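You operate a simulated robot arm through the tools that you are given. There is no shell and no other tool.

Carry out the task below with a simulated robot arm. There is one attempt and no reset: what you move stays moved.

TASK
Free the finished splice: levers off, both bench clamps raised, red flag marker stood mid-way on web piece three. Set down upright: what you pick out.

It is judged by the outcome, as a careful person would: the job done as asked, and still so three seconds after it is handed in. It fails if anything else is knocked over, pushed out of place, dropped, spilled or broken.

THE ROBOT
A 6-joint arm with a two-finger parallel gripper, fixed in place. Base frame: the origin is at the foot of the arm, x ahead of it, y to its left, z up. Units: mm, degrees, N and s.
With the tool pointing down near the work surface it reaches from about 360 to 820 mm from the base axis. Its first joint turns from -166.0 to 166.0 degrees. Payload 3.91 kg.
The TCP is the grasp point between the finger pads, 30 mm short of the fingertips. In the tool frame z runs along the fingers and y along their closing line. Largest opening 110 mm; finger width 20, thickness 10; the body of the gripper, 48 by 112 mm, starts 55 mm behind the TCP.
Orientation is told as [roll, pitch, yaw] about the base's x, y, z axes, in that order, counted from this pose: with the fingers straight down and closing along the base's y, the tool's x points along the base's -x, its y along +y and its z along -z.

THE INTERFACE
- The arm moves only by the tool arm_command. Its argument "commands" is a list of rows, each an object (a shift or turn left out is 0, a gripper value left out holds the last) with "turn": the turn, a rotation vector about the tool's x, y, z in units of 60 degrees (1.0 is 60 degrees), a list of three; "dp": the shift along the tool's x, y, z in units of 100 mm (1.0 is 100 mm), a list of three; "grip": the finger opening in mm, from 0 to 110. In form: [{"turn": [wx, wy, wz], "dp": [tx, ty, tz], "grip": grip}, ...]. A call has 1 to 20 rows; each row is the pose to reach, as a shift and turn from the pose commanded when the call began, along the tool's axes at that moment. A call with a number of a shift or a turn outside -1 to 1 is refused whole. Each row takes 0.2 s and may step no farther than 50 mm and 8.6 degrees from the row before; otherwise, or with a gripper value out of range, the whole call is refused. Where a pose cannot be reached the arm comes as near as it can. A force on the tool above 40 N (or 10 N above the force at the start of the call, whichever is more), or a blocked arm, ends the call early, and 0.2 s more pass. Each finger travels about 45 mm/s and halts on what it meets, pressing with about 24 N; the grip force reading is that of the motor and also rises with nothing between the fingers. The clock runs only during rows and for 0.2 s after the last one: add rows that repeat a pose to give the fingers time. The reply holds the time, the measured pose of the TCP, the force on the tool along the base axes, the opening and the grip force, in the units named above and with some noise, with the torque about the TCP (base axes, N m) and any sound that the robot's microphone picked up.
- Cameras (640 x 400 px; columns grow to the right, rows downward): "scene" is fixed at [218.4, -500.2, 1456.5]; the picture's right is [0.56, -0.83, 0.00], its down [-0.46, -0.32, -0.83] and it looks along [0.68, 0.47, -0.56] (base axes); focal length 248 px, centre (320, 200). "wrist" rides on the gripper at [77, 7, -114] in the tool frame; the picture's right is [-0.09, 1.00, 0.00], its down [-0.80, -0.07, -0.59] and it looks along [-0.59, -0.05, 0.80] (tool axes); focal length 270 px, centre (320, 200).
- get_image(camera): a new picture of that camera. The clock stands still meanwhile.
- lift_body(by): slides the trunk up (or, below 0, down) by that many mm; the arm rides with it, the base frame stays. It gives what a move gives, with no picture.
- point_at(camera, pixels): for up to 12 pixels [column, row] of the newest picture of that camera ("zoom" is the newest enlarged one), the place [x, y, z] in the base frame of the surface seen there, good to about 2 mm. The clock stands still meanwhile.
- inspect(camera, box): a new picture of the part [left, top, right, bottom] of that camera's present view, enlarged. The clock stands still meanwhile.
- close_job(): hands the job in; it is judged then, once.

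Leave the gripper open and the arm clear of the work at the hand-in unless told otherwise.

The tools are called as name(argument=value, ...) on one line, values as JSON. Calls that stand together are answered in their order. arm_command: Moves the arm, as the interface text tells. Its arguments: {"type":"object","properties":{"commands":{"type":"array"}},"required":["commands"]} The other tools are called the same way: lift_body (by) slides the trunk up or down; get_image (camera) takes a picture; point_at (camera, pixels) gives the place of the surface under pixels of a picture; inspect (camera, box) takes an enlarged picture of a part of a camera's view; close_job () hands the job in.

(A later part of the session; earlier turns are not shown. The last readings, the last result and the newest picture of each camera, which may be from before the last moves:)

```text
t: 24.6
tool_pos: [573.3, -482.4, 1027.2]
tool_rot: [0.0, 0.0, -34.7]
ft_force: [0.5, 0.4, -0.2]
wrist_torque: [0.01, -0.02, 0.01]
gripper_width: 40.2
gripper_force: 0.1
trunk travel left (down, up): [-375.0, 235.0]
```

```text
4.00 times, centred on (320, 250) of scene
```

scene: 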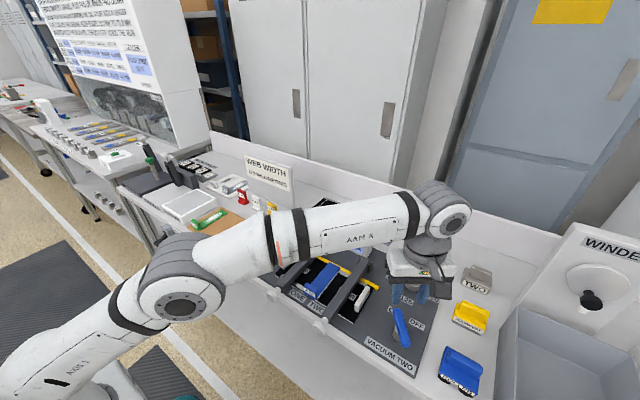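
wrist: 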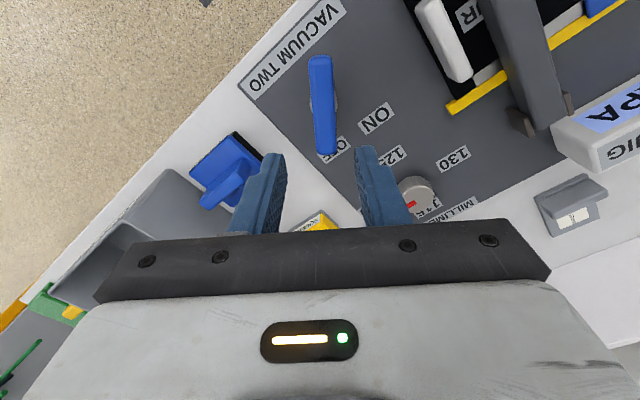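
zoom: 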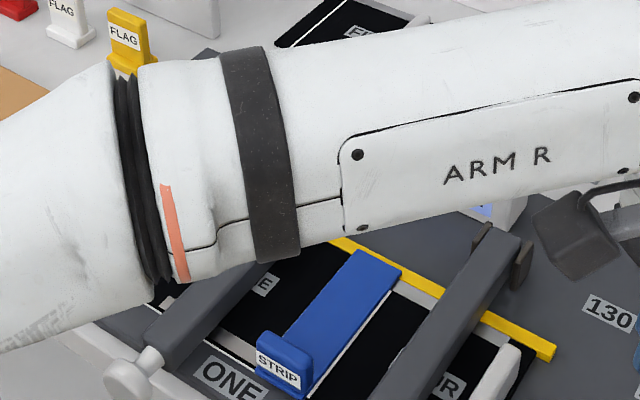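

Lever two now points at OFF. Next is clamp two. My plan is to straddle its bar near the front end at (512,−327), grip it with the tool pointing down, and follow the arc about the hinge at (713, z 888). First I'll move over it and square the yaw.

arm_command(commands=[{"dp": [0.178, 0.071, 0], "turn": [0, 0, -0.116]}, {"dp": [0.356, 0.142, 0], "turn": [0, 0, -0.231]}, {"dp": [0.534, 0.214, 0], "turn": [0, 0, -0.347]}, {"dp": [0.712, 0.285, 0], "turn": [0, 0, -0.463]}, {"dp": [0.89, 0.356, 0], "turn": [0, 0, -0.578]}, {"dp": [0.89, 0.356, 0], "turn": [0, 0, -0.578]}])

arm_command(commands=[{"dp": [0.04, 0.38, 0]}, {"dp": [0.08, 0.75, 0]}, {"dp": [0.08, 0.75, 0]}])

get_image(camera="wrist")

get_image(camera="scene")

```text
t: 26.0
tool_pos: [519.3, -401.8, 1029.0]
tool_rot: [0.0, 0.0, 0.0]
ft_force: [-0.3, 0.2, 0.3]
wrist_torque: [0.02, -0.01, 0.01]
gripper_width: 40.0
gripper_force: 0.0
trunk travel left (down, up): [-375.0, 235.0]
```

```text
t: 26.8
tool_pos: [512.0, -325.9, 1027.1]
tool_rot: [0.1, 0.0, 0.0]
ft_force: [-0.4, -0.1, 0.1]
wrist_torque: [-0.02, 0.03, 0.0]
gripper_width: 40.0
gripper_force: 0.0
trunk travel left (down, up): [-375.0, 235.0]
```

```text
taken
```

wrist: 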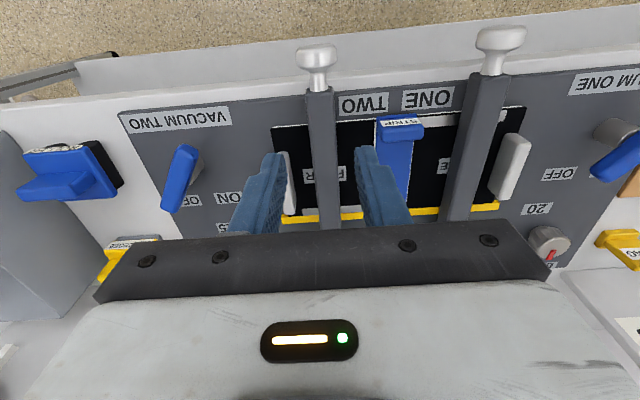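

```text
taken
```

scene: 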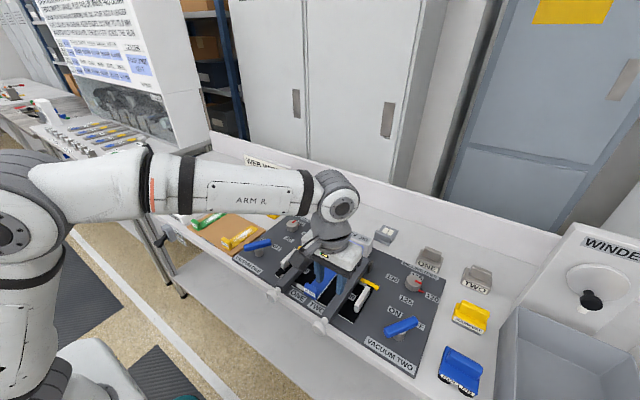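

I'm above clamp two and its bar appears at (320,140) in the wrist view. I'll measure the bar's edges, front end and knob here.

point_at(camera="wrist", pixels=[[309, 95], [332, 93], [308, 130], [335, 130], [322, 85], [317, 52], [320, 66], [320, 95], [480, 78], [507, 76], [500, 35], [455, 160]])

inspect(camera="wrist", box=[220, 20, 420, 160])

```text
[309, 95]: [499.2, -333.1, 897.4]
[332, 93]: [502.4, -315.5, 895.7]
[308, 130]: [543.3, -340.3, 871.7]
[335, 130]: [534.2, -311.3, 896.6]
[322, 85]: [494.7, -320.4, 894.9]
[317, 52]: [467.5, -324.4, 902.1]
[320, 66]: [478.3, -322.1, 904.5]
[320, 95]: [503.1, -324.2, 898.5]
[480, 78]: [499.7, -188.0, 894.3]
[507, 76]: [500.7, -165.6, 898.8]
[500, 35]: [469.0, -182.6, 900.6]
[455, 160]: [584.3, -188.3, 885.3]
```

```text
2.86 times, centred on (320, 90) of wrist
```

zoom: 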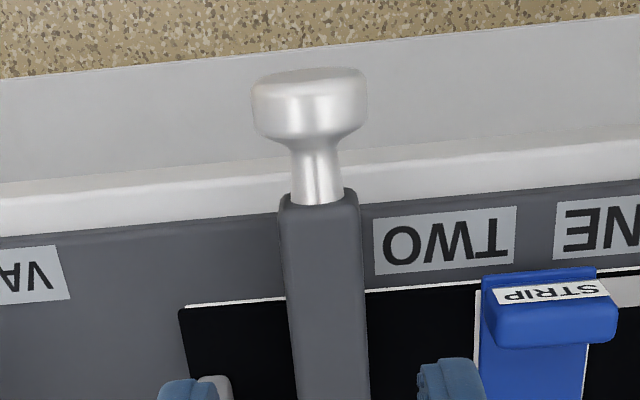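

The bar's centre is at y≈−325 with its front end at x 500, so I'm well placed. I'll go down 122 mm to z 905 with the fingers either side; the jig plate is at z 863 and the tips will be at 875.

arm_command(commands=[{"dp": [0, 0.005, 0.4]}, {"dp": [0, 0.005, 0.8]}, {"dp": [0, 0.005, 1.0]}])

arm_command(commands=[{"dp": [0, 0, 0.12]}, {"dp": [0, 0, 0.22]}, {"dp": [0, 0, 0.22]}])

get_image(camera="wrist")

inspect(camera="scene", box=[260, 240, 400, 340])

```text
t: 27.6
tool_pos: [512.7, -326.2, 926.9]
tool_rot: [-0.1, -0.1, -0.1]
ft_force: [0.4, -0.1, -1.0]
wrist_torque: [0.02, -0.01, -0.02]
gripper_width: 39.9
gripper_force: 0.1
trunk travel left (down, up): [-375.0, 235.0]
```

```text
t: 28.4
tool_pos: [511.5, -326.7, 905.5]
tool_rot: [-0.1, 0.1, 0.0]
ft_force: [0.1, 0.0, 1.2]
wrist_torque: [0.0, 0.02, 0.01]
gripper_width: 40.0
gripper_force: 0.0
trunk travel left (down, up): [-375.0, 235.0]
```

```text
taken
```

wrist: 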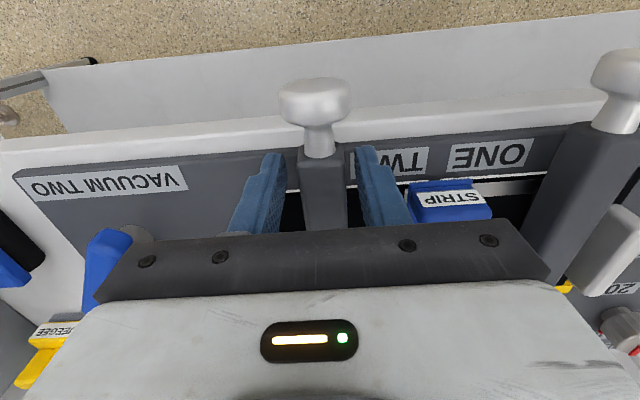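

```text
4.00 times, centred on (330, 290) of scene
```

zoom: 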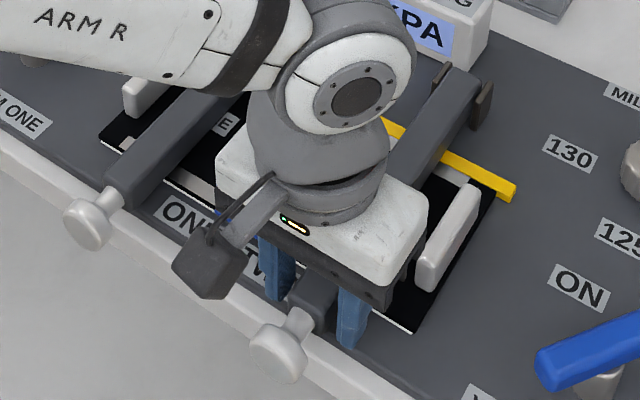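

The fingers straddle the bar just behind the neck. I'll close on it and read the force.

arm_command(commands=[{"grip": 10}, {"grip": 10}, {"grip": 10}, {"grip": 10}])

```text
t: 29.4
tool_pos: [512.1, -325.2, 905.1]
tool_rot: [0.1, 0.0, 0.0]
ft_force: [-1.6, 8.5, -2.2]
wrist_torque: [0.25, 0.27, -0.05]
gripper_width: 25.7
gripper_force: 44.7
trunk travel left (down, up): [-375.0, 235.0]
```

The bar is gripped at 25.7 mm. I'll lift along the first 10° of the arc about the hinge and watch the force.

arm_command(commands=[{"dp": [-0.001, 0.01, -0.07], "grip": 10}, {"dp": [-0.008, 0.01, -0.175]}, {"dp": [-0.018, 0.01, -0.26]}, {"dp": [-0.031, 0.01, -0.35]}, {"dp": [-0.031, 0.01, -0.35]}])

inspect(camera="scene", box=[260, 240, 400, 340])

```text
t: 30.6
tool_pos: [516.4, -324.9, 941.9]
tool_rot: [-0.2, 0.0, -0.1]
ft_force: [3.6, -4.9, 0.6]
wrist_torque: [0.03, -0.22, -0.09]
gripper_width: 25.7
gripper_force: 44.9
trunk travel left (down, up): [-375.0, 235.0]
```

```text
4.00 times, centred on (330, 290) of scene
```

zoom: 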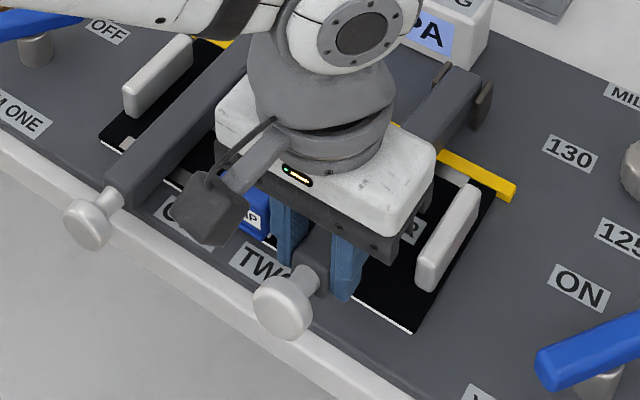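

The clamp is rising with forces of only a few newtons. I'll continue along the arc to 40°.

arm_command(commands=[{"dp": [-0.038, 0, -0.171], "grip": 10}, {"dp": [-0.09, 0, -0.338]}, {"dp": [-0.158, 0, -0.5]}, {"dp": [-0.238, 0, -0.656]}, {"dp": [-0.333, 0, -0.804]}, {"dp": [-0.44, 0, -0.943]}, {"dp": [-0.44, 0, -0.943]}])

inspect(camera="scene", box=[260, 200, 420, 320])

get_image(camera="wrist")

```text
t: 32.2
tool_pos: [558.7, -325.9, 1033.9]
tool_rot: [0.0, 0.1, 0.0]
ft_force: [-0.7, -5.6, -9.8]
wrist_torque: [-0.14, 1.4, -0.06]
gripper_width: 25.6
gripper_force: 44.9
trunk travel left (down, up): [-375.0, 235.0]
```

```text
3.33 times, centred on (340, 260) of scene
```

zoom: 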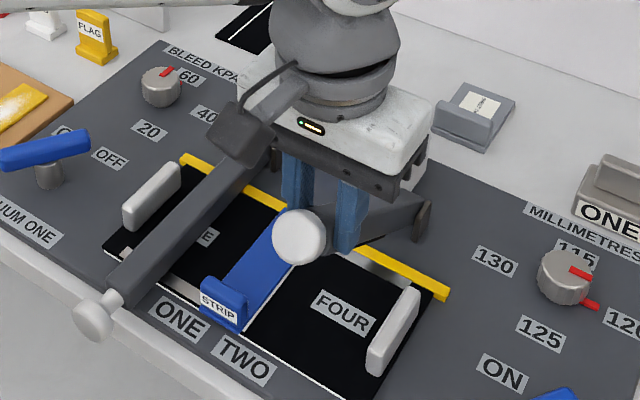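

```text
taken
```

wrist: 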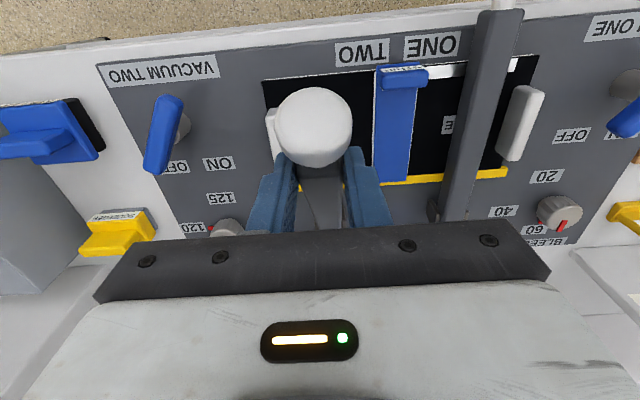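

The clamp is at 40° with low force, and FOUR is now readable on the right piece. I'll continue to 70°.

arm_command(commands=[{"dp": [-0.119, 0, -0.129], "grip": 10}, {"dp": [-0.248, 0, -0.248]}, {"dp": [-0.387, 0, -0.354]}, {"dp": [-0.535, 0, -0.449]}, {"dp": [-0.691, 0, -0.53]}, {"dp": [-0.853, 0, -0.597]}, {"dp": [-0.853, 0, -0.597]}])

inspect(camera="scene", box=[280, 180, 440, 300])

get_image(camera="wrist")

```text
t: 33.8
tool_pos: [643.2, -324.2, 1093.6]
tool_rot: [0.0, -0.2, 0.1]
ft_force: [-0.7, -7.8, 3.7]
wrist_torque: [-0.19, -0.22, -0.04]
gripper_width: 25.6
gripper_force: 45.1
trunk travel left (down, up): [-375.0, 235.0]
```

```text
3.33 times, centred on (360, 240) of scene
```

zoom: 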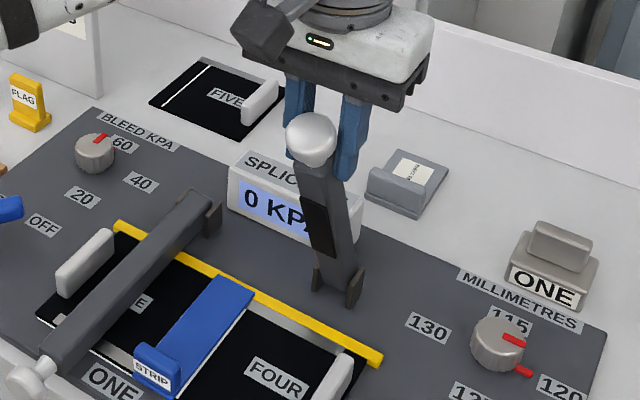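

```text
taken
```

wrist: 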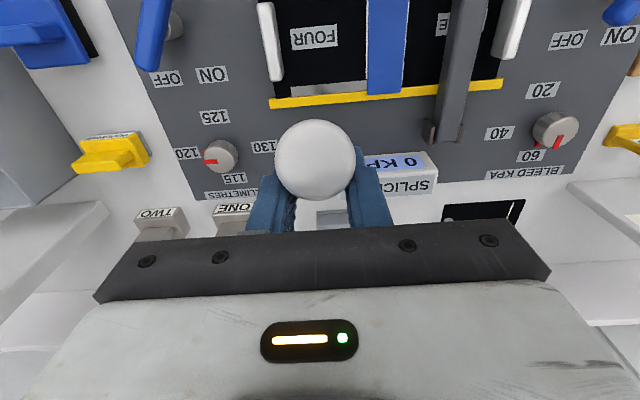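

The display reads 0 KPA and the clamp is at 70° with little force. I'll continue to about 86°.

arm_command(commands=[{"dp": [-0.167, 0, -0.053], "grip": 10}, {"dp": [-0.338, 0, -0.09]}, {"dp": [-0.512, 0, -0.113]}, {"dp": [-0.55, 0, -0.116]}, {"dp": [-0.55, 0, -0.116]}])

inspect(camera="scene", box=[280, 180, 440, 300])

```text
t: 34.6
tool_pos: [666.7, -325.0, 1100.0]
tool_rot: [-0.5, -0.3, -0.3]
ft_force: [-5.0, -11.7, 7.5]
wrist_torque: [0.27, 0.87, 0.61]
gripper_width: 25.5
gripper_force: 45.1
out of reach, approached as far as the arm can: row 2, 3
trunk travel left (down, up): [-375.0, 235.0]
stopped in row 3: the force on the tool passed its limit at 41 N (the readings are from after the stop); the commanded pose is now the measured one
```

```text
3.33 times, centred on (360, 240) of scene
```

zoom: 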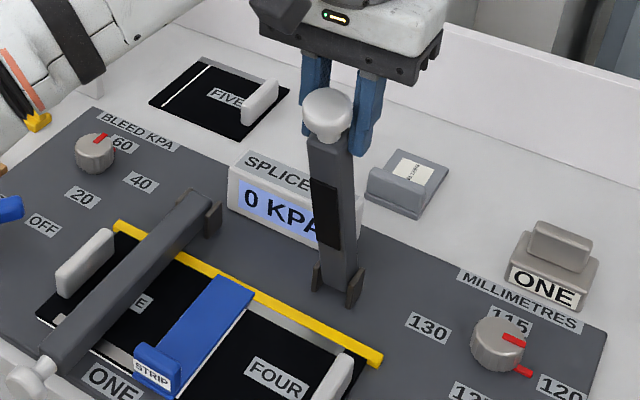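

The arm reported out of reach and stopped on force at about 75–78°. I'll look at the whole scene before doing anything else.

get_image(camera="scene")

get_image(camera="wrist")

```text
taken
```

scene: 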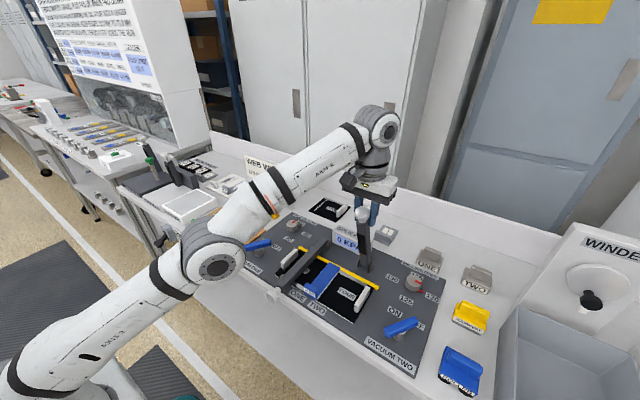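

```text
taken
```

wrist: 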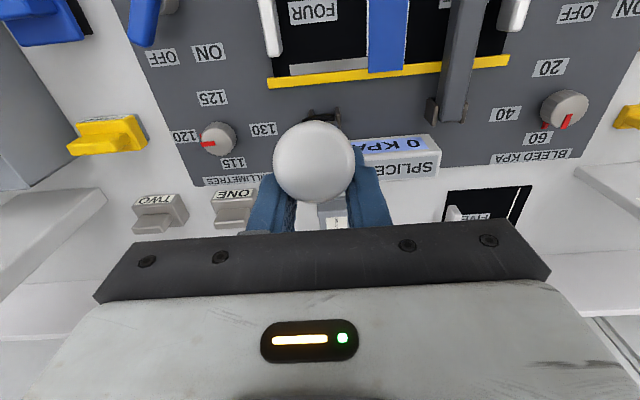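

The arm is nearly straight because the trunk is too low for this height. The safe fix is to bring the clamp back down the same arc, release it, raise the trunk and lift again. I'll go from 77° to 45° first.

arm_command(commands=[{"dp": [0.225, 0, 0.067], "grip": 10}, {"dp": [0.387, 0, 0.134]}, {"dp": [0.543, 0, 0.215]}, {"dp": [0.691, 0, 0.31]}, {"dp": [0.83, 0, 0.416]}, {"dp": [0.959, 0, 0.535]}, {"dp": [0.959, 0, 0.535]}])

```text
t: 36.2
tool_pos: [572.3, -325.2, 1045.7]
tool_rot: [-0.2, -0.2, -0.3]
ft_force: [4.1, -26.2, 4.9]
wrist_torque: [0.0, -1.42, 0.35]
gripper_width: 25.7
gripper_force: 44.7
trunk travel left (down, up): [-375.0, 235.0]
```

The clamp is at 45°. There is 26 N sideways, so I'll ease 2.5 mm toward −y and continue down to 15°.

arm_command(commands=[{"dp": [0.0, -0.025, 0.0], "grip": 10}, {"dp": [0.119, -0.025, 0.129]}, {"dp": [0.225, -0.025, 0.268]}, {"dp": [0.32, -0.025, 0.416]}, {"dp": [0.401, -0.025, 0.572]}, {"dp": [0.468, -0.025, 0.734]}, {"dp": [0.52, -0.025, 0.9]}, {"dp": [0.52, -0.025, 0.9]}])

```text
t: 38.0
tool_pos: [519.1, -324.4, 955.7]
tool_rot: [-0.3, -0.2, -0.1]
ft_force: [-7.3, -15.7, 6.8]
wrist_torque: [0.32, -0.91, 0.43]
gripper_width: 25.8
gripper_force: 45.2
trunk travel left (down, up): [-375.0, 235.0]
```

The clamp is near 15°. I'll lower to about 2.5° above the closed position and open there, which is a very small drop and shows whether the hinge holds by itself.

arm_command(commands=[{"dp": [0.03, -0.015, 0.15], "grip": 10}, {"dp": [0.05, -0.015, 0.3]}, {"dp": [0.065, -0.015, 0.42]}, {"dp": [0.065, -0.015, 0.42]}])

inspect(camera="scene", box=[260, 240, 400, 340])

arm_command(commands=[{"grip": 35}, {"grip": 40}, {"grip": 40}, {"grip": 40}])

inspect(camera="scene", box=[260, 240, 400, 340])

```text
t: 39.0
tool_pos: [515.4, -324.8, 911.9]
tool_rot: [-0.3, -0.2, -0.3]
ft_force: [-5.9, 5.8, 3.4]
wrist_torque: [0.63, -0.83, 0.07]
gripper_width: 25.5
gripper_force: 45.1
trunk travel left (down, up): [-375.0, 235.0]
```

```text
4.00 times, centred on (330, 290) of scene
```

zoom: 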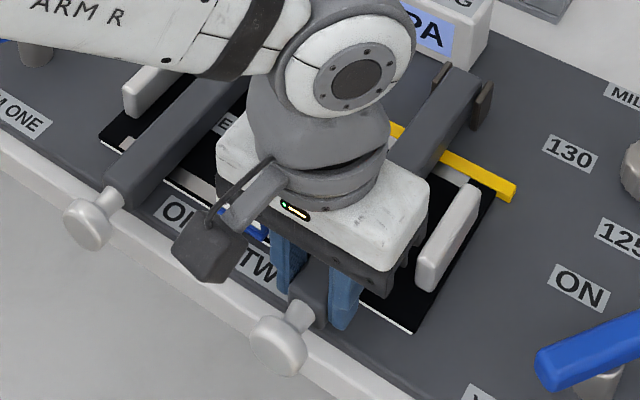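

```text
t: 40.0
tool_pos: [516.6, -326.2, 913.0]
tool_rot: [-0.4, -0.3, -0.2]
ft_force: [0.0, -0.4, 0.1]
wrist_torque: [-0.01, -0.02, 0.0]
gripper_width: 40.0
gripper_force: 0.2
trunk travel left (down, up): [-375.0, 235.0]
```

```text
4.00 times, centred on (330, 290) of scene
```

zoom: 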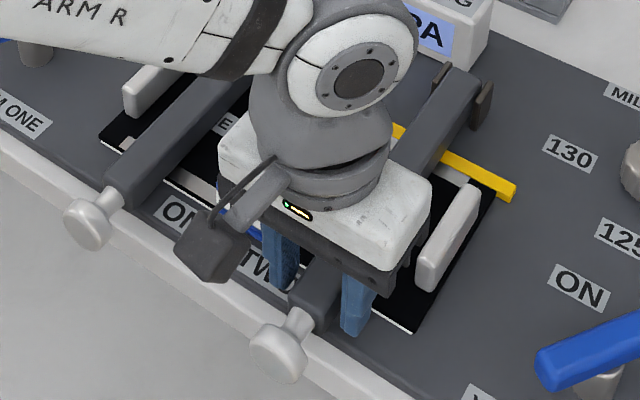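

The knob dropped a few mm when released, so the clamp does not hold by itself at low angles and I'll need to take it to or past vertical. Now I'll raise the trunk 230 mm with fingers open; the tool goes straight up off the bar.

lift_body(by=230)

```text
t: 42.4
tool_pos: [515.3, -326.7, 1142.6]
tool_rot: [-0.5, -0.1, -0.3]
ft_force: [-1.0, 0.5, -0.2]
wrist_torque: [-0.02, -0.02, -0.01]
gripper_width: 40.3
gripper_force: 0.1
trunk travel left (down, up): [-605.0, 5.0]
```

The tool is at z 1143 with the arm less stretched. I'll straighten the small tilt and descend back to the same grip place, (511.5,−325.5), z 905.

arm_command(commands=[{"dp": [0.035, 0.01, 0.4], "turn": [-0.0067, 0.0033, -0.004]}, {"dp": [0.035, 0.01, 0.8], "turn": [-0.0067, 0.0033, -0.004]}, {"dp": [0.035, 0.01, 1.0], "turn": [-0.0067, 0.0033, -0.004]}])

arm_command(commands=[{"dp": [0, 0, 0.4]}, {"dp": [0, 0, 0.8]}, {"dp": [0, 0, 1.0]}, {"dp": [0, 0, 1.0]}])

get_image(camera="wrist")

get_image(camera="scene")

```text
t: 43.2
tool_pos: [512.7, -325.1, 1041.9]
tool_rot: [0.0, 0.1, 0.0]
ft_force: [0.4, -1.0, 0.1]
wrist_torque: [0.02, 0.01, -0.04]
gripper_width: 40.1
gripper_force: 0.1
trunk travel left (down, up): [-605.0, 5.0]
```

```text
t: 44.2
tool_pos: [511.2, -326.1, 943.3]
tool_rot: [0.1, 0.0, 0.0]
ft_force: [-0.4, -0.4, 0.4]
wrist_torque: [0.01, 0.03, 0.07]
gripper_width: 39.8
gripper_force: 0.1
trunk travel left (down, up): [-605.0, 5.0]
```

```text
taken
```

wrist: 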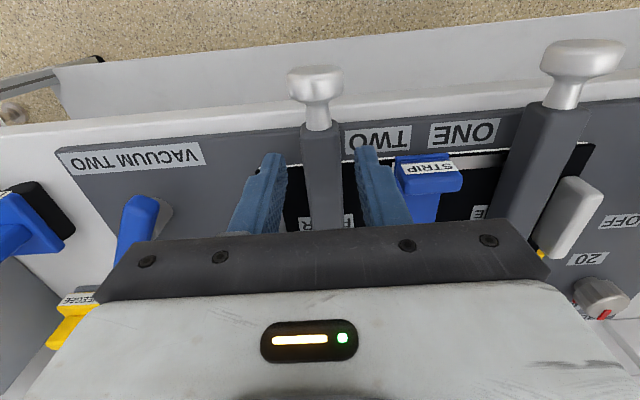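

```text
taken
```

scene: 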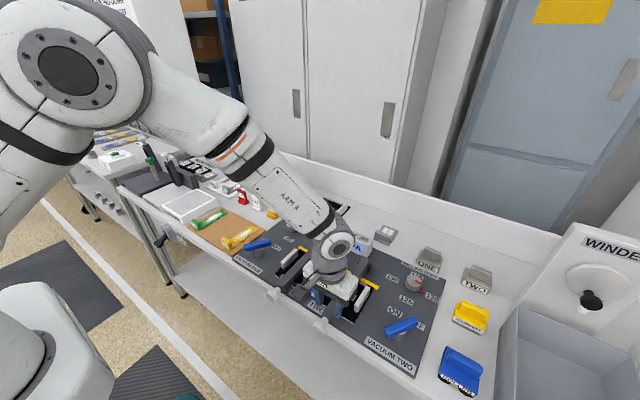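

The elbow is high now and the bar is between the fingers. I'll lower the last 38 mm and close.

arm_command(commands=[{"dp": [0, 0.005, 0.2]}, {"dp": [0, 0.005, 0.38]}, {"dp": [0, 0.005, 0.38], "grip": 10}, {"dp": [0, 0.005, 0.38], "grip": 10}, {"dp": [0, 0.005, 0.38], "grip": 10}, {"dp": [0, 0.005, 0.38], "grip": 10}])

```text
t: 45.6
tool_pos: [512.1, -325.6, 904.1]
tool_rot: [0.0, 0.1, 0.0]
ft_force: [0.0, -0.5, -2.7]
wrist_torque: [-0.14, 0.37, 0.02]
gripper_width: 25.8
gripper_force: 44.9
trunk travel left (down, up): [-605.0, 5.0]
```

It is gripped and centred with almost no force. I'll lift along the arc to 29°.

arm_command(commands=[{"dp": [-0.008, 0, -0.175], "grip": 10}, {"dp": [-0.031, 0, -0.349]}, {"dp": [-0.069, 0, -0.52]}, {"dp": [-0.121, 0, -0.687]}, {"dp": [-0.188, 0, -0.849]}, {"dp": [-0.252, 0, -0.974]}, {"dp": [-0.252, 0, -0.974]}])

```text
t: 47.2
tool_pos: [539.4, -325.2, 1002.7]
tool_rot: [0.0, -0.1, -0.1]
ft_force: [2.3, 10.0, -0.9]
wrist_torque: [0.42, -0.3, 0.11]
gripper_width: 25.6
gripper_force: 44.7
trunk travel left (down, up): [-605.0, 5.0]
```

Still low force. Continuing from 29° to 65°.

arm_command(commands=[{"dp": [-0.112, 0, -0.179], "grip": 10}, {"dp": [-0.218, 0, -0.318]}, {"dp": [-0.337, 0, -0.447]}, {"dp": [-0.466, 0, -0.566]}, {"dp": [-0.605, 0, -0.672]}, {"dp": [-0.753, 0, -0.767]}, {"dp": [-0.909, 0, -0.848]}, {"dp": [-0.909, 0, -0.848]}])

```text
t: 49.0
tool_pos: [628.2, -324.8, 1086.8]
tool_rot: [-0.1, 0.1, 0.0]
ft_force: [-6.3, 0.7, -3.9]
wrist_torque: [0.01, 1.51, -0.01]
gripper_width: 25.8
gripper_force: 45.1
trunk travel left (down, up): [-605.0, 5.0]
```

At 65°. Continuing to 86°.

arm_command(commands=[{"dp": [-0.162, 0, -0.067], "grip": 10}, {"dp": [-0.329, 0, -0.12]}, {"dp": [-0.5, 0, -0.157]}, {"dp": [-0.674, 0, -0.18]}, {"dp": [-0.709, 0, -0.183]}, {"dp": [-0.709, 0, -0.183]}])

inspect(camera="scene", box=[280, 160, 440, 280])

get_image(camera="wrist")

```text
t: 50.4
tool_pos: [698.0, -325.7, 1107.7]
tool_rot: [0.1, -0.1, 0.0]
ft_force: [-6.9, 2.9, 2.5]
wrist_torque: [0.21, 1.5, -0.02]
gripper_width: 25.6
gripper_force: 45.2
trunk travel left (down, up): [-605.0, 5.0]
```

```text
3.33 times, centred on (360, 220) of scene
```

zoom: 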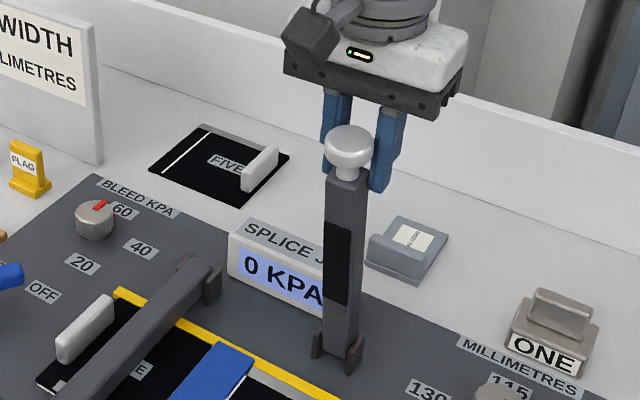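

```text
taken
```

wrist: 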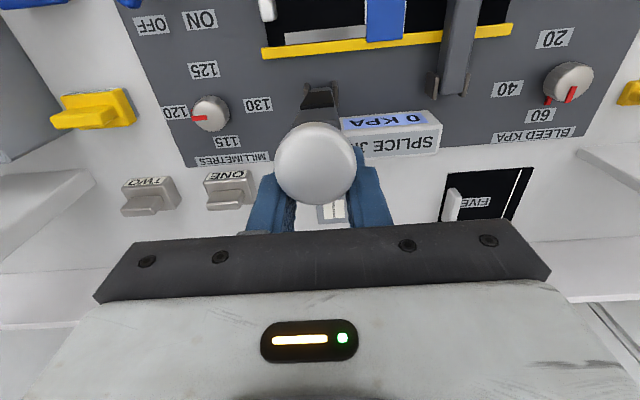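

The clamp is near vertical at about 86°. I'll push on in small steps toward 95° and watch for a stop.

arm_command(commands=[{"dp": [-0.07, 0, -0.003], "grip": 10}, {"dp": [-0.14, 0, -0.005]}, {"dp": [-0.14, 0, -0.005]}])

arm_command(commands=[{"dp": [-0.05, 0, 0], "grip": 10}, {"dp": [-0.1, 0, 0.002]}, {"dp": [-0.15, 0, 0.005]}, {"dp": [-0.15, 0, 0.005]}])

inspect(camera="scene", box=[280, 160, 440, 280])

```text
t: 51.2
tool_pos: [712.4, -325.4, 1108.2]
tool_rot: [-0.1, -0.2, 0.0]
ft_force: [-4.5, 5.0, 8.1]
wrist_torque: [0.24, 1.16, 0.03]
gripper_width: 25.6
gripper_force: 45.0
trunk travel left (down, up): [-605.0, 5.0]
```

```text
t: 52.2
tool_pos: [727.6, -324.2, 1105.6]
tool_rot: [-0.1, -0.2, 0.0]
ft_force: [-3.9, 6.4, 16.1]
wrist_torque: [0.34, 1.1, 0.05]
gripper_width: 25.6
gripper_force: 44.8
trunk travel left (down, up): [-605.0, 5.0]
```

```text
3.33 times, centred on (360, 220) of scene
```

zoom: 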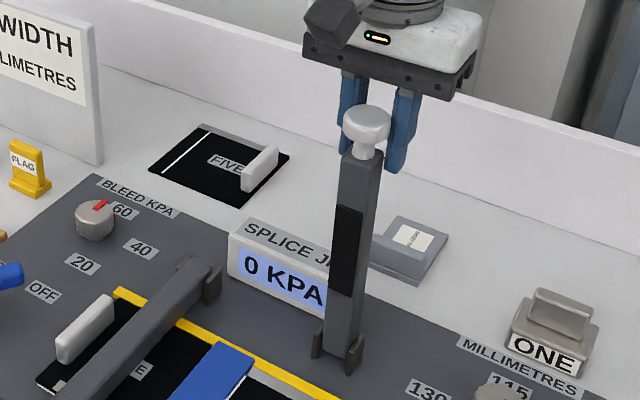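

It is still free to move, at about 94°. I'll measure where the knob is relative to the hinge.

point_at(camera="zoom", pixels=[[367, 108], [365, 130], [350, 165], [365, 165], [352, 190], [340, 330], [345, 355], [320, 340], [355, 350], [330, 310]])

```text
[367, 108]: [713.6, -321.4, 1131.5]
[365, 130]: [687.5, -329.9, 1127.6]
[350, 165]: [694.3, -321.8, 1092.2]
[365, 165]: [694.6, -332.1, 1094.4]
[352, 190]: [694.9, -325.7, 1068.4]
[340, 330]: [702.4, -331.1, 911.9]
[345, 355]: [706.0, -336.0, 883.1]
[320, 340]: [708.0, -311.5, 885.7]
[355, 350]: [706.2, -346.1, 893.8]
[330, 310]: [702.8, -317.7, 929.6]
```

The readings suggest the bar may lean a little less than the tool position implies. I'll take a closer look at the fingers on the bar.

inspect(camera="scene", box=[345, 165, 405, 225])

get_image(camera="wrist")

```text
6.67 times, centred on (375, 195) of scene
```

zoom: 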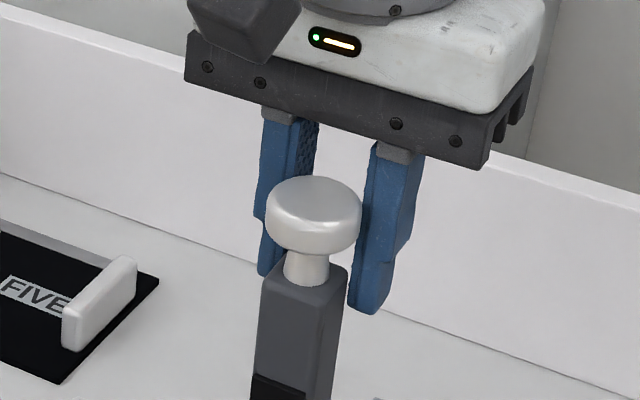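

```text
taken
```

wrist: 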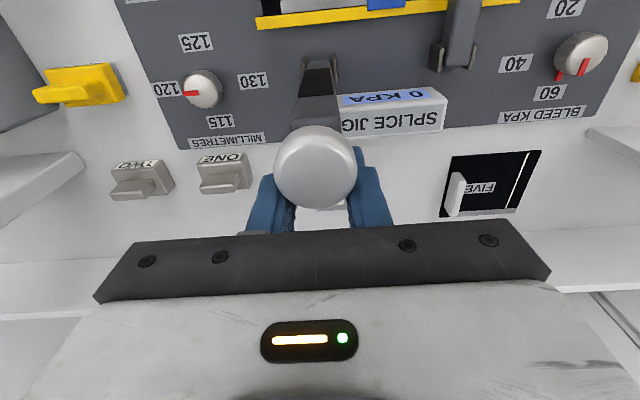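

point_at(camera="zoom", pixels=[[365, 305], [265, 265], [395, 310], [360, 290], [265, 290], [330, 290], [300, 300], [315, 190], [355, 220], [300, 240], [335, 300], [375, 200]])

```text
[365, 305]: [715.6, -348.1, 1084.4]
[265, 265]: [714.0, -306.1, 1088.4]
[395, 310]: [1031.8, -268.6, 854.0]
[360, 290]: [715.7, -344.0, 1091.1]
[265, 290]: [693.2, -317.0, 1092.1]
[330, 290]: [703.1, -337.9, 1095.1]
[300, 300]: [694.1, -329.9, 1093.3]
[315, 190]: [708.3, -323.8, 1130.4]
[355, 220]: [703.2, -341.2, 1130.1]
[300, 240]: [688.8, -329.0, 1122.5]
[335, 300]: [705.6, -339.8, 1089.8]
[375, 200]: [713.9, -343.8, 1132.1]
```

The fingers, front edges at x≈715, have crept toward the back edge of the bar. The bar itself stands at about 87°, just short of vertical. I won't release it here. I'll raise the tool 1.5 mm to ease the vertical force and move +10 mm gently, then re-measure.

arm_command(commands=[{"dp": [0, 0, -0.015], "grip": 10}, {"dp": [-0.03, 0, -0.015]}, {"dp": [-0.06, 0, -0.015]}, {"dp": [-0.1, 0, -0.012]}, {"dp": [-0.1, 0, -0.012]}])

inspect(camera="scene", box=[335, 160, 415, 280])

```text
t: 53.4
tool_pos: [739.0, -324.4, 1107.1]
tool_rot: [0.0, 0.1, 0.0]
ft_force: [-6.5, 3.4, 1.4]
wrist_torque: [0.09, 1.61, -0.08]
gripper_width: 25.6
gripper_force: 45.0
trunk travel left (down, up): [-605.0, 5.0]
```

```text
3.33 times, centred on (375, 220) of scene
```

zoom: 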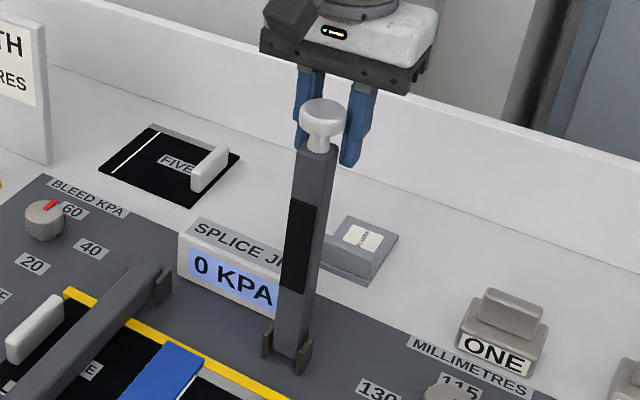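

point_at(camera="zoom", pixels=[[310, 170], [318, 170], [308, 190], [285, 340], [292, 325], [280, 320], [350, 160], [300, 140], [345, 150], [325, 105], [325, 130]])

```text
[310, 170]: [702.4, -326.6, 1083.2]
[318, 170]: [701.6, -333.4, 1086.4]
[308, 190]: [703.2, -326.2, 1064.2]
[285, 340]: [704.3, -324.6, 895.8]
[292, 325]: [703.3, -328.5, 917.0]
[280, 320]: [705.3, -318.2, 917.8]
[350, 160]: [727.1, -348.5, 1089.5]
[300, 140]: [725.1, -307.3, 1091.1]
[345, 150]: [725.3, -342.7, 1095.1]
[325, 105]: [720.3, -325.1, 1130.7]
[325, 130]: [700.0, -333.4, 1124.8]
```

The bar follows: its front face is now vertical, about 89.5°. I'll continue another 12 mm.

arm_command(commands=[{"dp": [-0.04, 0, 0.0], "grip": 10}, {"dp": [-0.08, 0, 0.002]}, {"dp": [-0.12, 0, 0.004]}, {"dp": [-0.12, 0, 0.004]}])

inspect(camera="scene", box=[335, 160, 415, 280])

```text
t: 54.4
tool_pos: [750.7, -324.3, 1107.5]
tool_rot: [0.0, -0.1, 0.0]
ft_force: [0.1, 0.7, -0.5]
wrist_torque: [-0.01, -0.01, 0.01]
gripper_width: 9.9
gripper_force: 0.0
trunk travel left (down, up): [-605.0, 5.0]
```

```text
3.33 times, centred on (375, 220) of scene
```

zoom: 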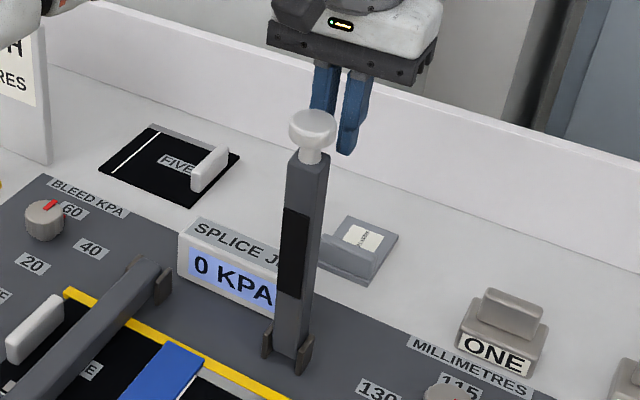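

The fingers slipped off the back edge at 9.9 mm opening, and the clamp is standing slightly back. I'll measure its lean now with the clock still.

point_at(camera="zoom", pixels=[[300, 180], [310, 180], [300, 200], [283, 340], [290, 325], [280, 320], [350, 145], [312, 115], [312, 140]])

```text
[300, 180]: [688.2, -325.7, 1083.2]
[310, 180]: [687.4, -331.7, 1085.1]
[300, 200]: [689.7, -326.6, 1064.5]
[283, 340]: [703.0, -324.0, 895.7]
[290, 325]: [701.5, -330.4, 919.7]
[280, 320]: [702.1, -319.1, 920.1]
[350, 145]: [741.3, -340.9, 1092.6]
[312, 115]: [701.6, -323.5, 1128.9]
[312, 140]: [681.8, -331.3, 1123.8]
```

It leans about 5° toward the robot. I'll hold still for one row to see whether it stays or falls.

arm_command(commands=[{"grip": 10}])

inspect(camera="scene", box=[335, 160, 415, 280])

```text
t: 54.8
tool_pos: [748.5, -325.3, 1105.2]
tool_rot: [-0.1, -0.1, 0.0]
ft_force: [-0.1, -0.1, 1.2]
wrist_torque: [-0.02, 0.0, 0.0]
gripper_width: 10.0
gripper_force: 0.1
trunk travel left (down, up): [-605.0, 5.0]
```

```text
3.33 times, centred on (375, 220) of scene
```

zoom: 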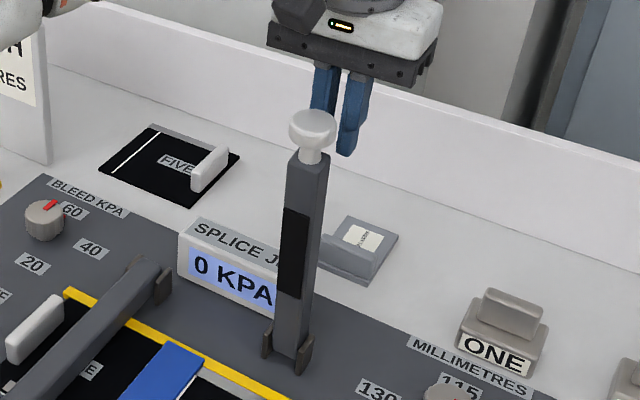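

The clamp stays put at about 85° and the display still reads 0 KPA, so it is raised and holding. My fingers are behind it. I'll slide sideways toward +y, behind the knob and above everything else, and then come back toward the robot.

arm_command(commands=[{"dp": [0, 0.3, 0]}, {"dp": [0, 0.65, 0]}, {"dp": [0, 1.0, 0]}, {"dp": [0, 1.0, 0]}])

get_image(camera="scene")

```text
t: 55.8
tool_pos: [776.4, -246.3, 1117.4]
tool_rot: [0.0, 0.1, -0.1]
ft_force: [0.3, 0.1, 1.0]
wrist_torque: [-0.01, 0.02, 0.04]
gripper_width: 10.1
gripper_force: 0.1
out of reach, approached as far as the arm can: row 1, 2, 3, 4
trunk travel left (down, up): [-605.0, 5.0]
```

```text
taken
```

scene: 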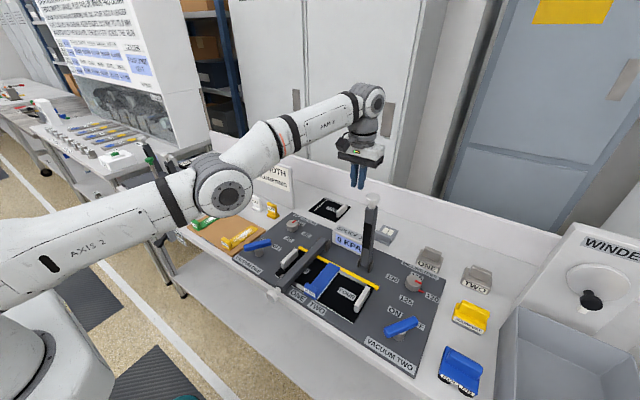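

The arm drifted to its reach limit at (776,−246), clear of the clamp. I'll pull back toward the robot with a little +y.

arm_command(commands=[{"dp": [0.2, 0.1, 0]}, {"dp": [0.4, 0.2, 0]}, {"dp": [0.7, 0.3, 0]}, {"dp": [1.0, 0.3, 0]}, {"dp": [1.0, 0.3, 0]}])

inspect(camera="scene", box=[240, 140, 420, 320])

```text
t: 57.0
tool_pos: [775.4, -246.9, 1120.6]
tool_rot: [0.0, 0.1, 0.0]
ft_force: [0.3, -0.2, -0.5]
wrist_torque: [-0.02, -0.01, 0.01]
gripper_width: 10.1
gripper_force: 0.1
out of reach, approached as far as the arm can: row 1, 2, 3, 4, 5
trunk travel left (down, up): [-605.0, 5.0]
```

```text
2.22 times, centred on (330, 230) of scene
```

zoom: 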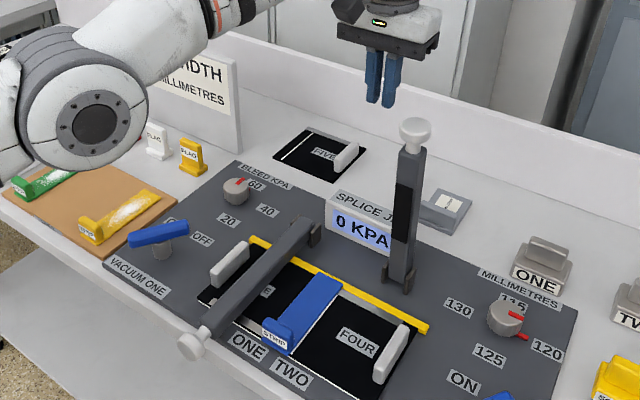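

The arm did not move, so I suspect the solver is stuck at the near-straight elbow. I'll try a simple zero-shift hold, which shows what pose is currently commanded.

arm_command(commands=[{"dp": [0, 0, 0]}, {"dp": [0, 0, 0]}])

```text
t: 57.6
tool_pos: [775.4, -246.9, 1120.2]
tool_rot: [0.1, 0.1, 0.0]
ft_force: [0.8, 0.0, 0.2]
wrist_torque: [-0.02, 0.04, 0.0]
gripper_width: 10.1
gripper_force: 0.0
trunk travel left (down, up): [-605.0, 5.0]
```

With zero shift it is content, so the commanded pose is the present one. I'll try small inward moves along the radial direction.

arm_command(commands=[{"dp": [0.05, 0.016, 0]}, {"dp": [0.1, 0.032, 0]}, {"dp": [0.15, 0.047, 0]}, {"dp": [0.2, 0.06, 0]}])

```text
t: 58.6
tool_pos: [776.4, -246.5, 1122.5]
tool_rot: [0.0, 0.1, 0.0]
ft_force: [0.3, -0.2, 0.2]
wrist_torque: [0.02, -0.05, 0.01]
gripper_width: 9.9
gripper_force: 0.0
out of reach, approached as far as the arm can: row 1, 2, 3, 4
trunk travel left (down, up): [-605.0, 5.0]
```

There was no inward motion. I'll try a downward move of 40 mm, which changes the shoulder angle; nothing is below the fingers until z≈905.

arm_command(commands=[{"dp": [0, 0, 0.2]}, {"dp": [0, 0, 0.4]}, {"dp": [0, 0, 0.4]}])

get_image(camera="scene")

```text
t: 59.4
tool_pos: [781.5, -249.6, 1083.5]
tool_rot: [0.1, 0.3, 0.0]
ft_force: [-0.1, 0.2, -0.4]
wrist_torque: [-0.03, 0.04, 0.02]
gripper_width: 9.7
gripper_force: 0.1
out of reach, approached as far as the arm can: row 1, 2, 3
trunk travel left (down, up): [-605.0, 5.0]
```

```text
taken
```

scene: 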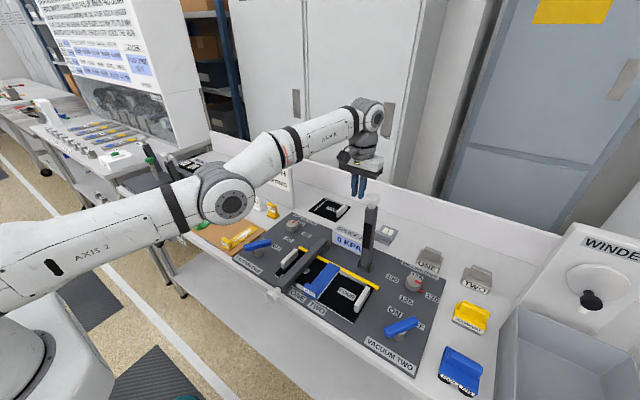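

The arm slides along its full-extension sphere, so the elbow is straight. A pitch turn of the tool should make the solver bend the elbow. I'll tilt the fingers 17° back toward the robot with the TCP moving inward, where there is open space above the jig beside clamp two.

arm_command(commands=[{"dp": [0.47, 0, -0.03], "turn": [0, 0.14, 0]}, {"dp": [0.93, 0, -0.11], "turn": [0, 0.28, 0]}, {"dp": [0.93, 0, -0.11], "turn": [0, 0.28, 0]}])

get_image(camera="scene")

```text
t: 60.2
tool_pos: [713.7, -253.5, 1110.1]
tool_rot: [0.5, 18.1, 0.0]
ft_force: [0.4, -0.2, -0.2]
wrist_torque: [-0.03, 0.02, 0.03]
gripper_width: 10.1
gripper_force: 0.2
out of reach, approached as far as the arm can: row 1, 2, 3
trunk travel left (down, up): [-605.0, 5.0]
```

```text
taken
```

scene: 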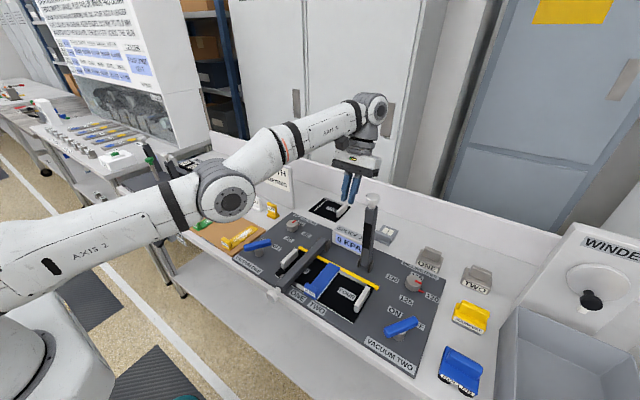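

The elbow is still straight; only the wrist turned. I'll tilt back the other way while holding the TCP where it is, which asks the elbow to bend in the opposite sense.

arm_command(commands=[{"turn": [0, -0.14, 0]}, {"turn": [0, -0.28, 0]}, {"turn": [0, -0.3, 0]}])

```text
t: 61.0
tool_pos: [714.2, -254.8, 1109.6]
tool_rot: [0.5, 18.0, 0.0]
ft_force: [-0.2, 0.0, 0.1]
wrist_torque: [-0.02, 0.01, -0.01]
gripper_width: 10.0
gripper_force: 0.0
out of reach, approached as far as the arm can: row 1, 2, 3
trunk travel left (down, up): [-605.0, 5.0]
```

There was no change. I'll try a combined inward and upward move, which drives the shoulder and elbow together.

arm_command(commands=[{"dp": [0.3, 0.06, -0.3]}, {"dp": [0.6, 0.12, -0.6]}, {"dp": [0.9, 0.18, -0.9]}, {"dp": [0.9, 0.18, -0.9]}])

```text
t: 62.0
tool_pos: [656.4, -239.5, 1221.6]
tool_rot: [0.5, 18.2, 0.1]
ft_force: [0.8, 0.7, 0.0]
wrist_torque: [0.02, 0.06, 0.0]
gripper_width: 10.0
gripper_force: 0.0
trunk travel left (down, up): [-605.0, 5.0]
```

That worked: it reached (656,−240,1222) with no flag. Now I'll move inward 60 mm and tilt back to vertical.

arm_command(commands=[{"dp": [0.19, 0, 0.062], "turn": [0, -0.1, 0]}, {"dp": [0.38, 0, 0.124], "turn": [0, -0.2, 0]}, {"dp": [0.57, 0, 0.186], "turn": [0, -0.303, 0]}, {"dp": [0.57, 0, 0.186], "turn": [0, -0.303, 0]}])

get_image(camera="scene")

```text
t: 63.0
tool_pos: [595.5, -238.2, 1222.4]
tool_rot: [0.4, -0.3, -0.2]
ft_force: [1.0, 0.2, 0.8]
wrist_torque: [0.02, 0.01, -0.02]
gripper_width: 9.7
gripper_force: 0.0
trunk travel left (down, up): [-605.0, 5.0]
```

```text
taken
```

scene: 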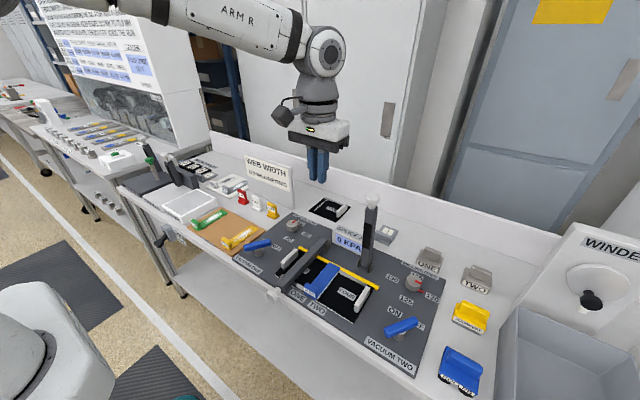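

The arm is free again with a high elbow. I'll move over clamp one's bar front at (511.5,−177.5), levelling the small tilt and opening the fingers to 44 mm.

arm_command(commands=[{"dp": [0.28, 0.2, 0], "turn": [0.0067, 0.005, -0.0033], "grip": 44}, {"dp": [0.56, 0.4, 0], "turn": [0.0067, 0.005, -0.0033]}, {"dp": [0.84, 0.607, 0], "turn": [0.0067, 0.005, -0.0033]}, {"dp": [0.84, 0.607, 0], "turn": [0.0067, 0.005, -0.0033]}])

arm_command(commands=[{"dp": [0, 0, 0.4]}, {"dp": [0, 0, 0.8]}, {"dp": [0, 0, 1.0]}])

arm_command(commands=[{"dp": [0, 0, 0.4]}, {"dp": [0, 0, 0.8]}, {"dp": [0, 0, 1.0]}, {"dp": [0, 0, 1.0]}])

get_image(camera="wrist")

get_image(camera="scene")

```text
t: 64.0
tool_pos: [511.6, -179.2, 1223.2]
tool_rot: [0.0, 0.2, 0.0]
ft_force: [0.4, 0.7, -0.1]
wrist_torque: [-0.03, 0.01, 0.01]
gripper_width: 44.1
gripper_force: 0.1
trunk travel left (down, up): [-605.0, 5.0]
```

```text
t: 64.8
tool_pos: [512.1, -178.7, 1121.4]
tool_rot: [0.1, 0.1, 0.0]
ft_force: [-0.4, -0.5, 0.0]
wrist_torque: [0.03, 0.02, 0.03]
gripper_width: 44.1
gripper_force: 0.0
trunk travel left (down, up): [-605.0, 5.0]
```

```text
t: 65.8
tool_pos: [511.5, -177.3, 1024.3]
tool_rot: [0.0, 0.1, 0.0]
ft_force: [0.2, -0.1, -0.3]
wrist_torque: [0.0, -0.01, 0.01]
gripper_width: 43.9
gripper_force: 0.1
trunk travel left (down, up): [-605.0, 5.0]
```

```text
taken
```

wrist: 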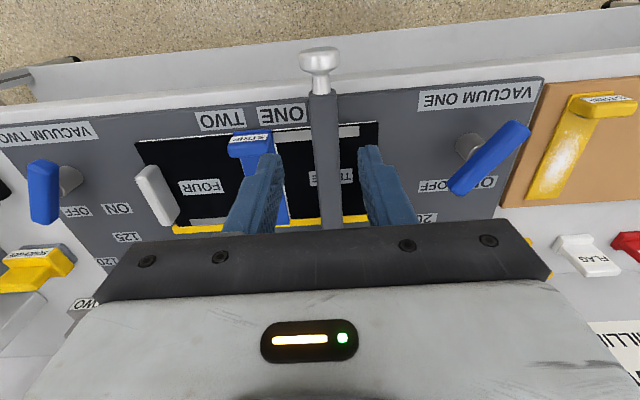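

```text
taken
```

scene: 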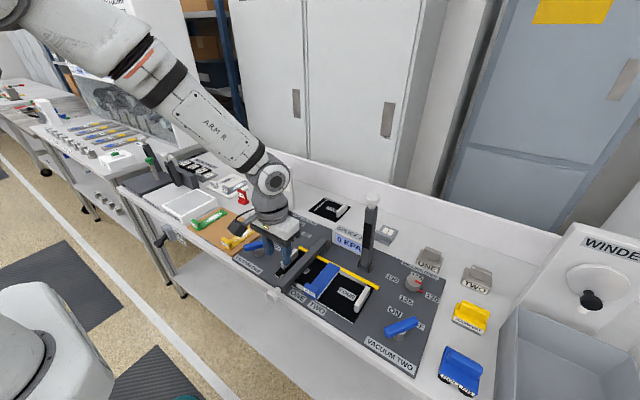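

Clamp one's bar is centred at (323,130) between the fingers. I'll measure its edges.

point_at(camera="wrist", pixels=[[312, 98], [335, 97], [324, 98], [313, 120], [337, 120], [318, 52], [320, 88]])

```text
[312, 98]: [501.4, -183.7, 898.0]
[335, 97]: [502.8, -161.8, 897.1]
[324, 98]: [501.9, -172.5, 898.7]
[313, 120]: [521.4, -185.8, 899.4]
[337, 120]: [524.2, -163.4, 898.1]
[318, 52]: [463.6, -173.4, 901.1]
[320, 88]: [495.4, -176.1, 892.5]
```

The bar centre is at y≈−175.5. I'll shift +2 mm and lower to z 904, the same grip height as before, then close.

arm_command(commands=[{"dp": [0, 0.02, 0.4]}, {"dp": [0, 0.02, 0.8]}, {"dp": [0, 0.02, 1.0]}, {"dp": [0, 0.02, 1.0]}])

arm_command(commands=[{"dp": [0, 0, 0.1]}, {"dp": [0, 0, 0.2]}, {"dp": [0, 0, 0.2], "grip": 10}, {"dp": [0, 0, 0.2], "grip": 10}, {"dp": [0, 0, 0.2], "grip": 10}, {"dp": [0, 0, 0.2], "grip": 10}])

```text
t: 66.8
tool_pos: [511.5, -175.1, 924.4]
tool_rot: [0.0, 0.1, 0.0]
ft_force: [-0.5, 0.1, -0.2]
wrist_torque: [-0.02, -0.02, 0.04]
gripper_width: 44.1
gripper_force: 0.0
trunk travel left (down, up): [-605.0, 5.0]
```

```text
t: 68.2
tool_pos: [511.1, -175.4, 903.9]
tool_rot: [0.2, 0.2, -0.1]
ft_force: [-0.1, -0.1, -1.5]
wrist_torque: [-0.13, 0.23, -0.18]
gripper_width: 25.7
gripper_force: 44.8
trunk travel left (down, up): [-605.0, 5.0]
```

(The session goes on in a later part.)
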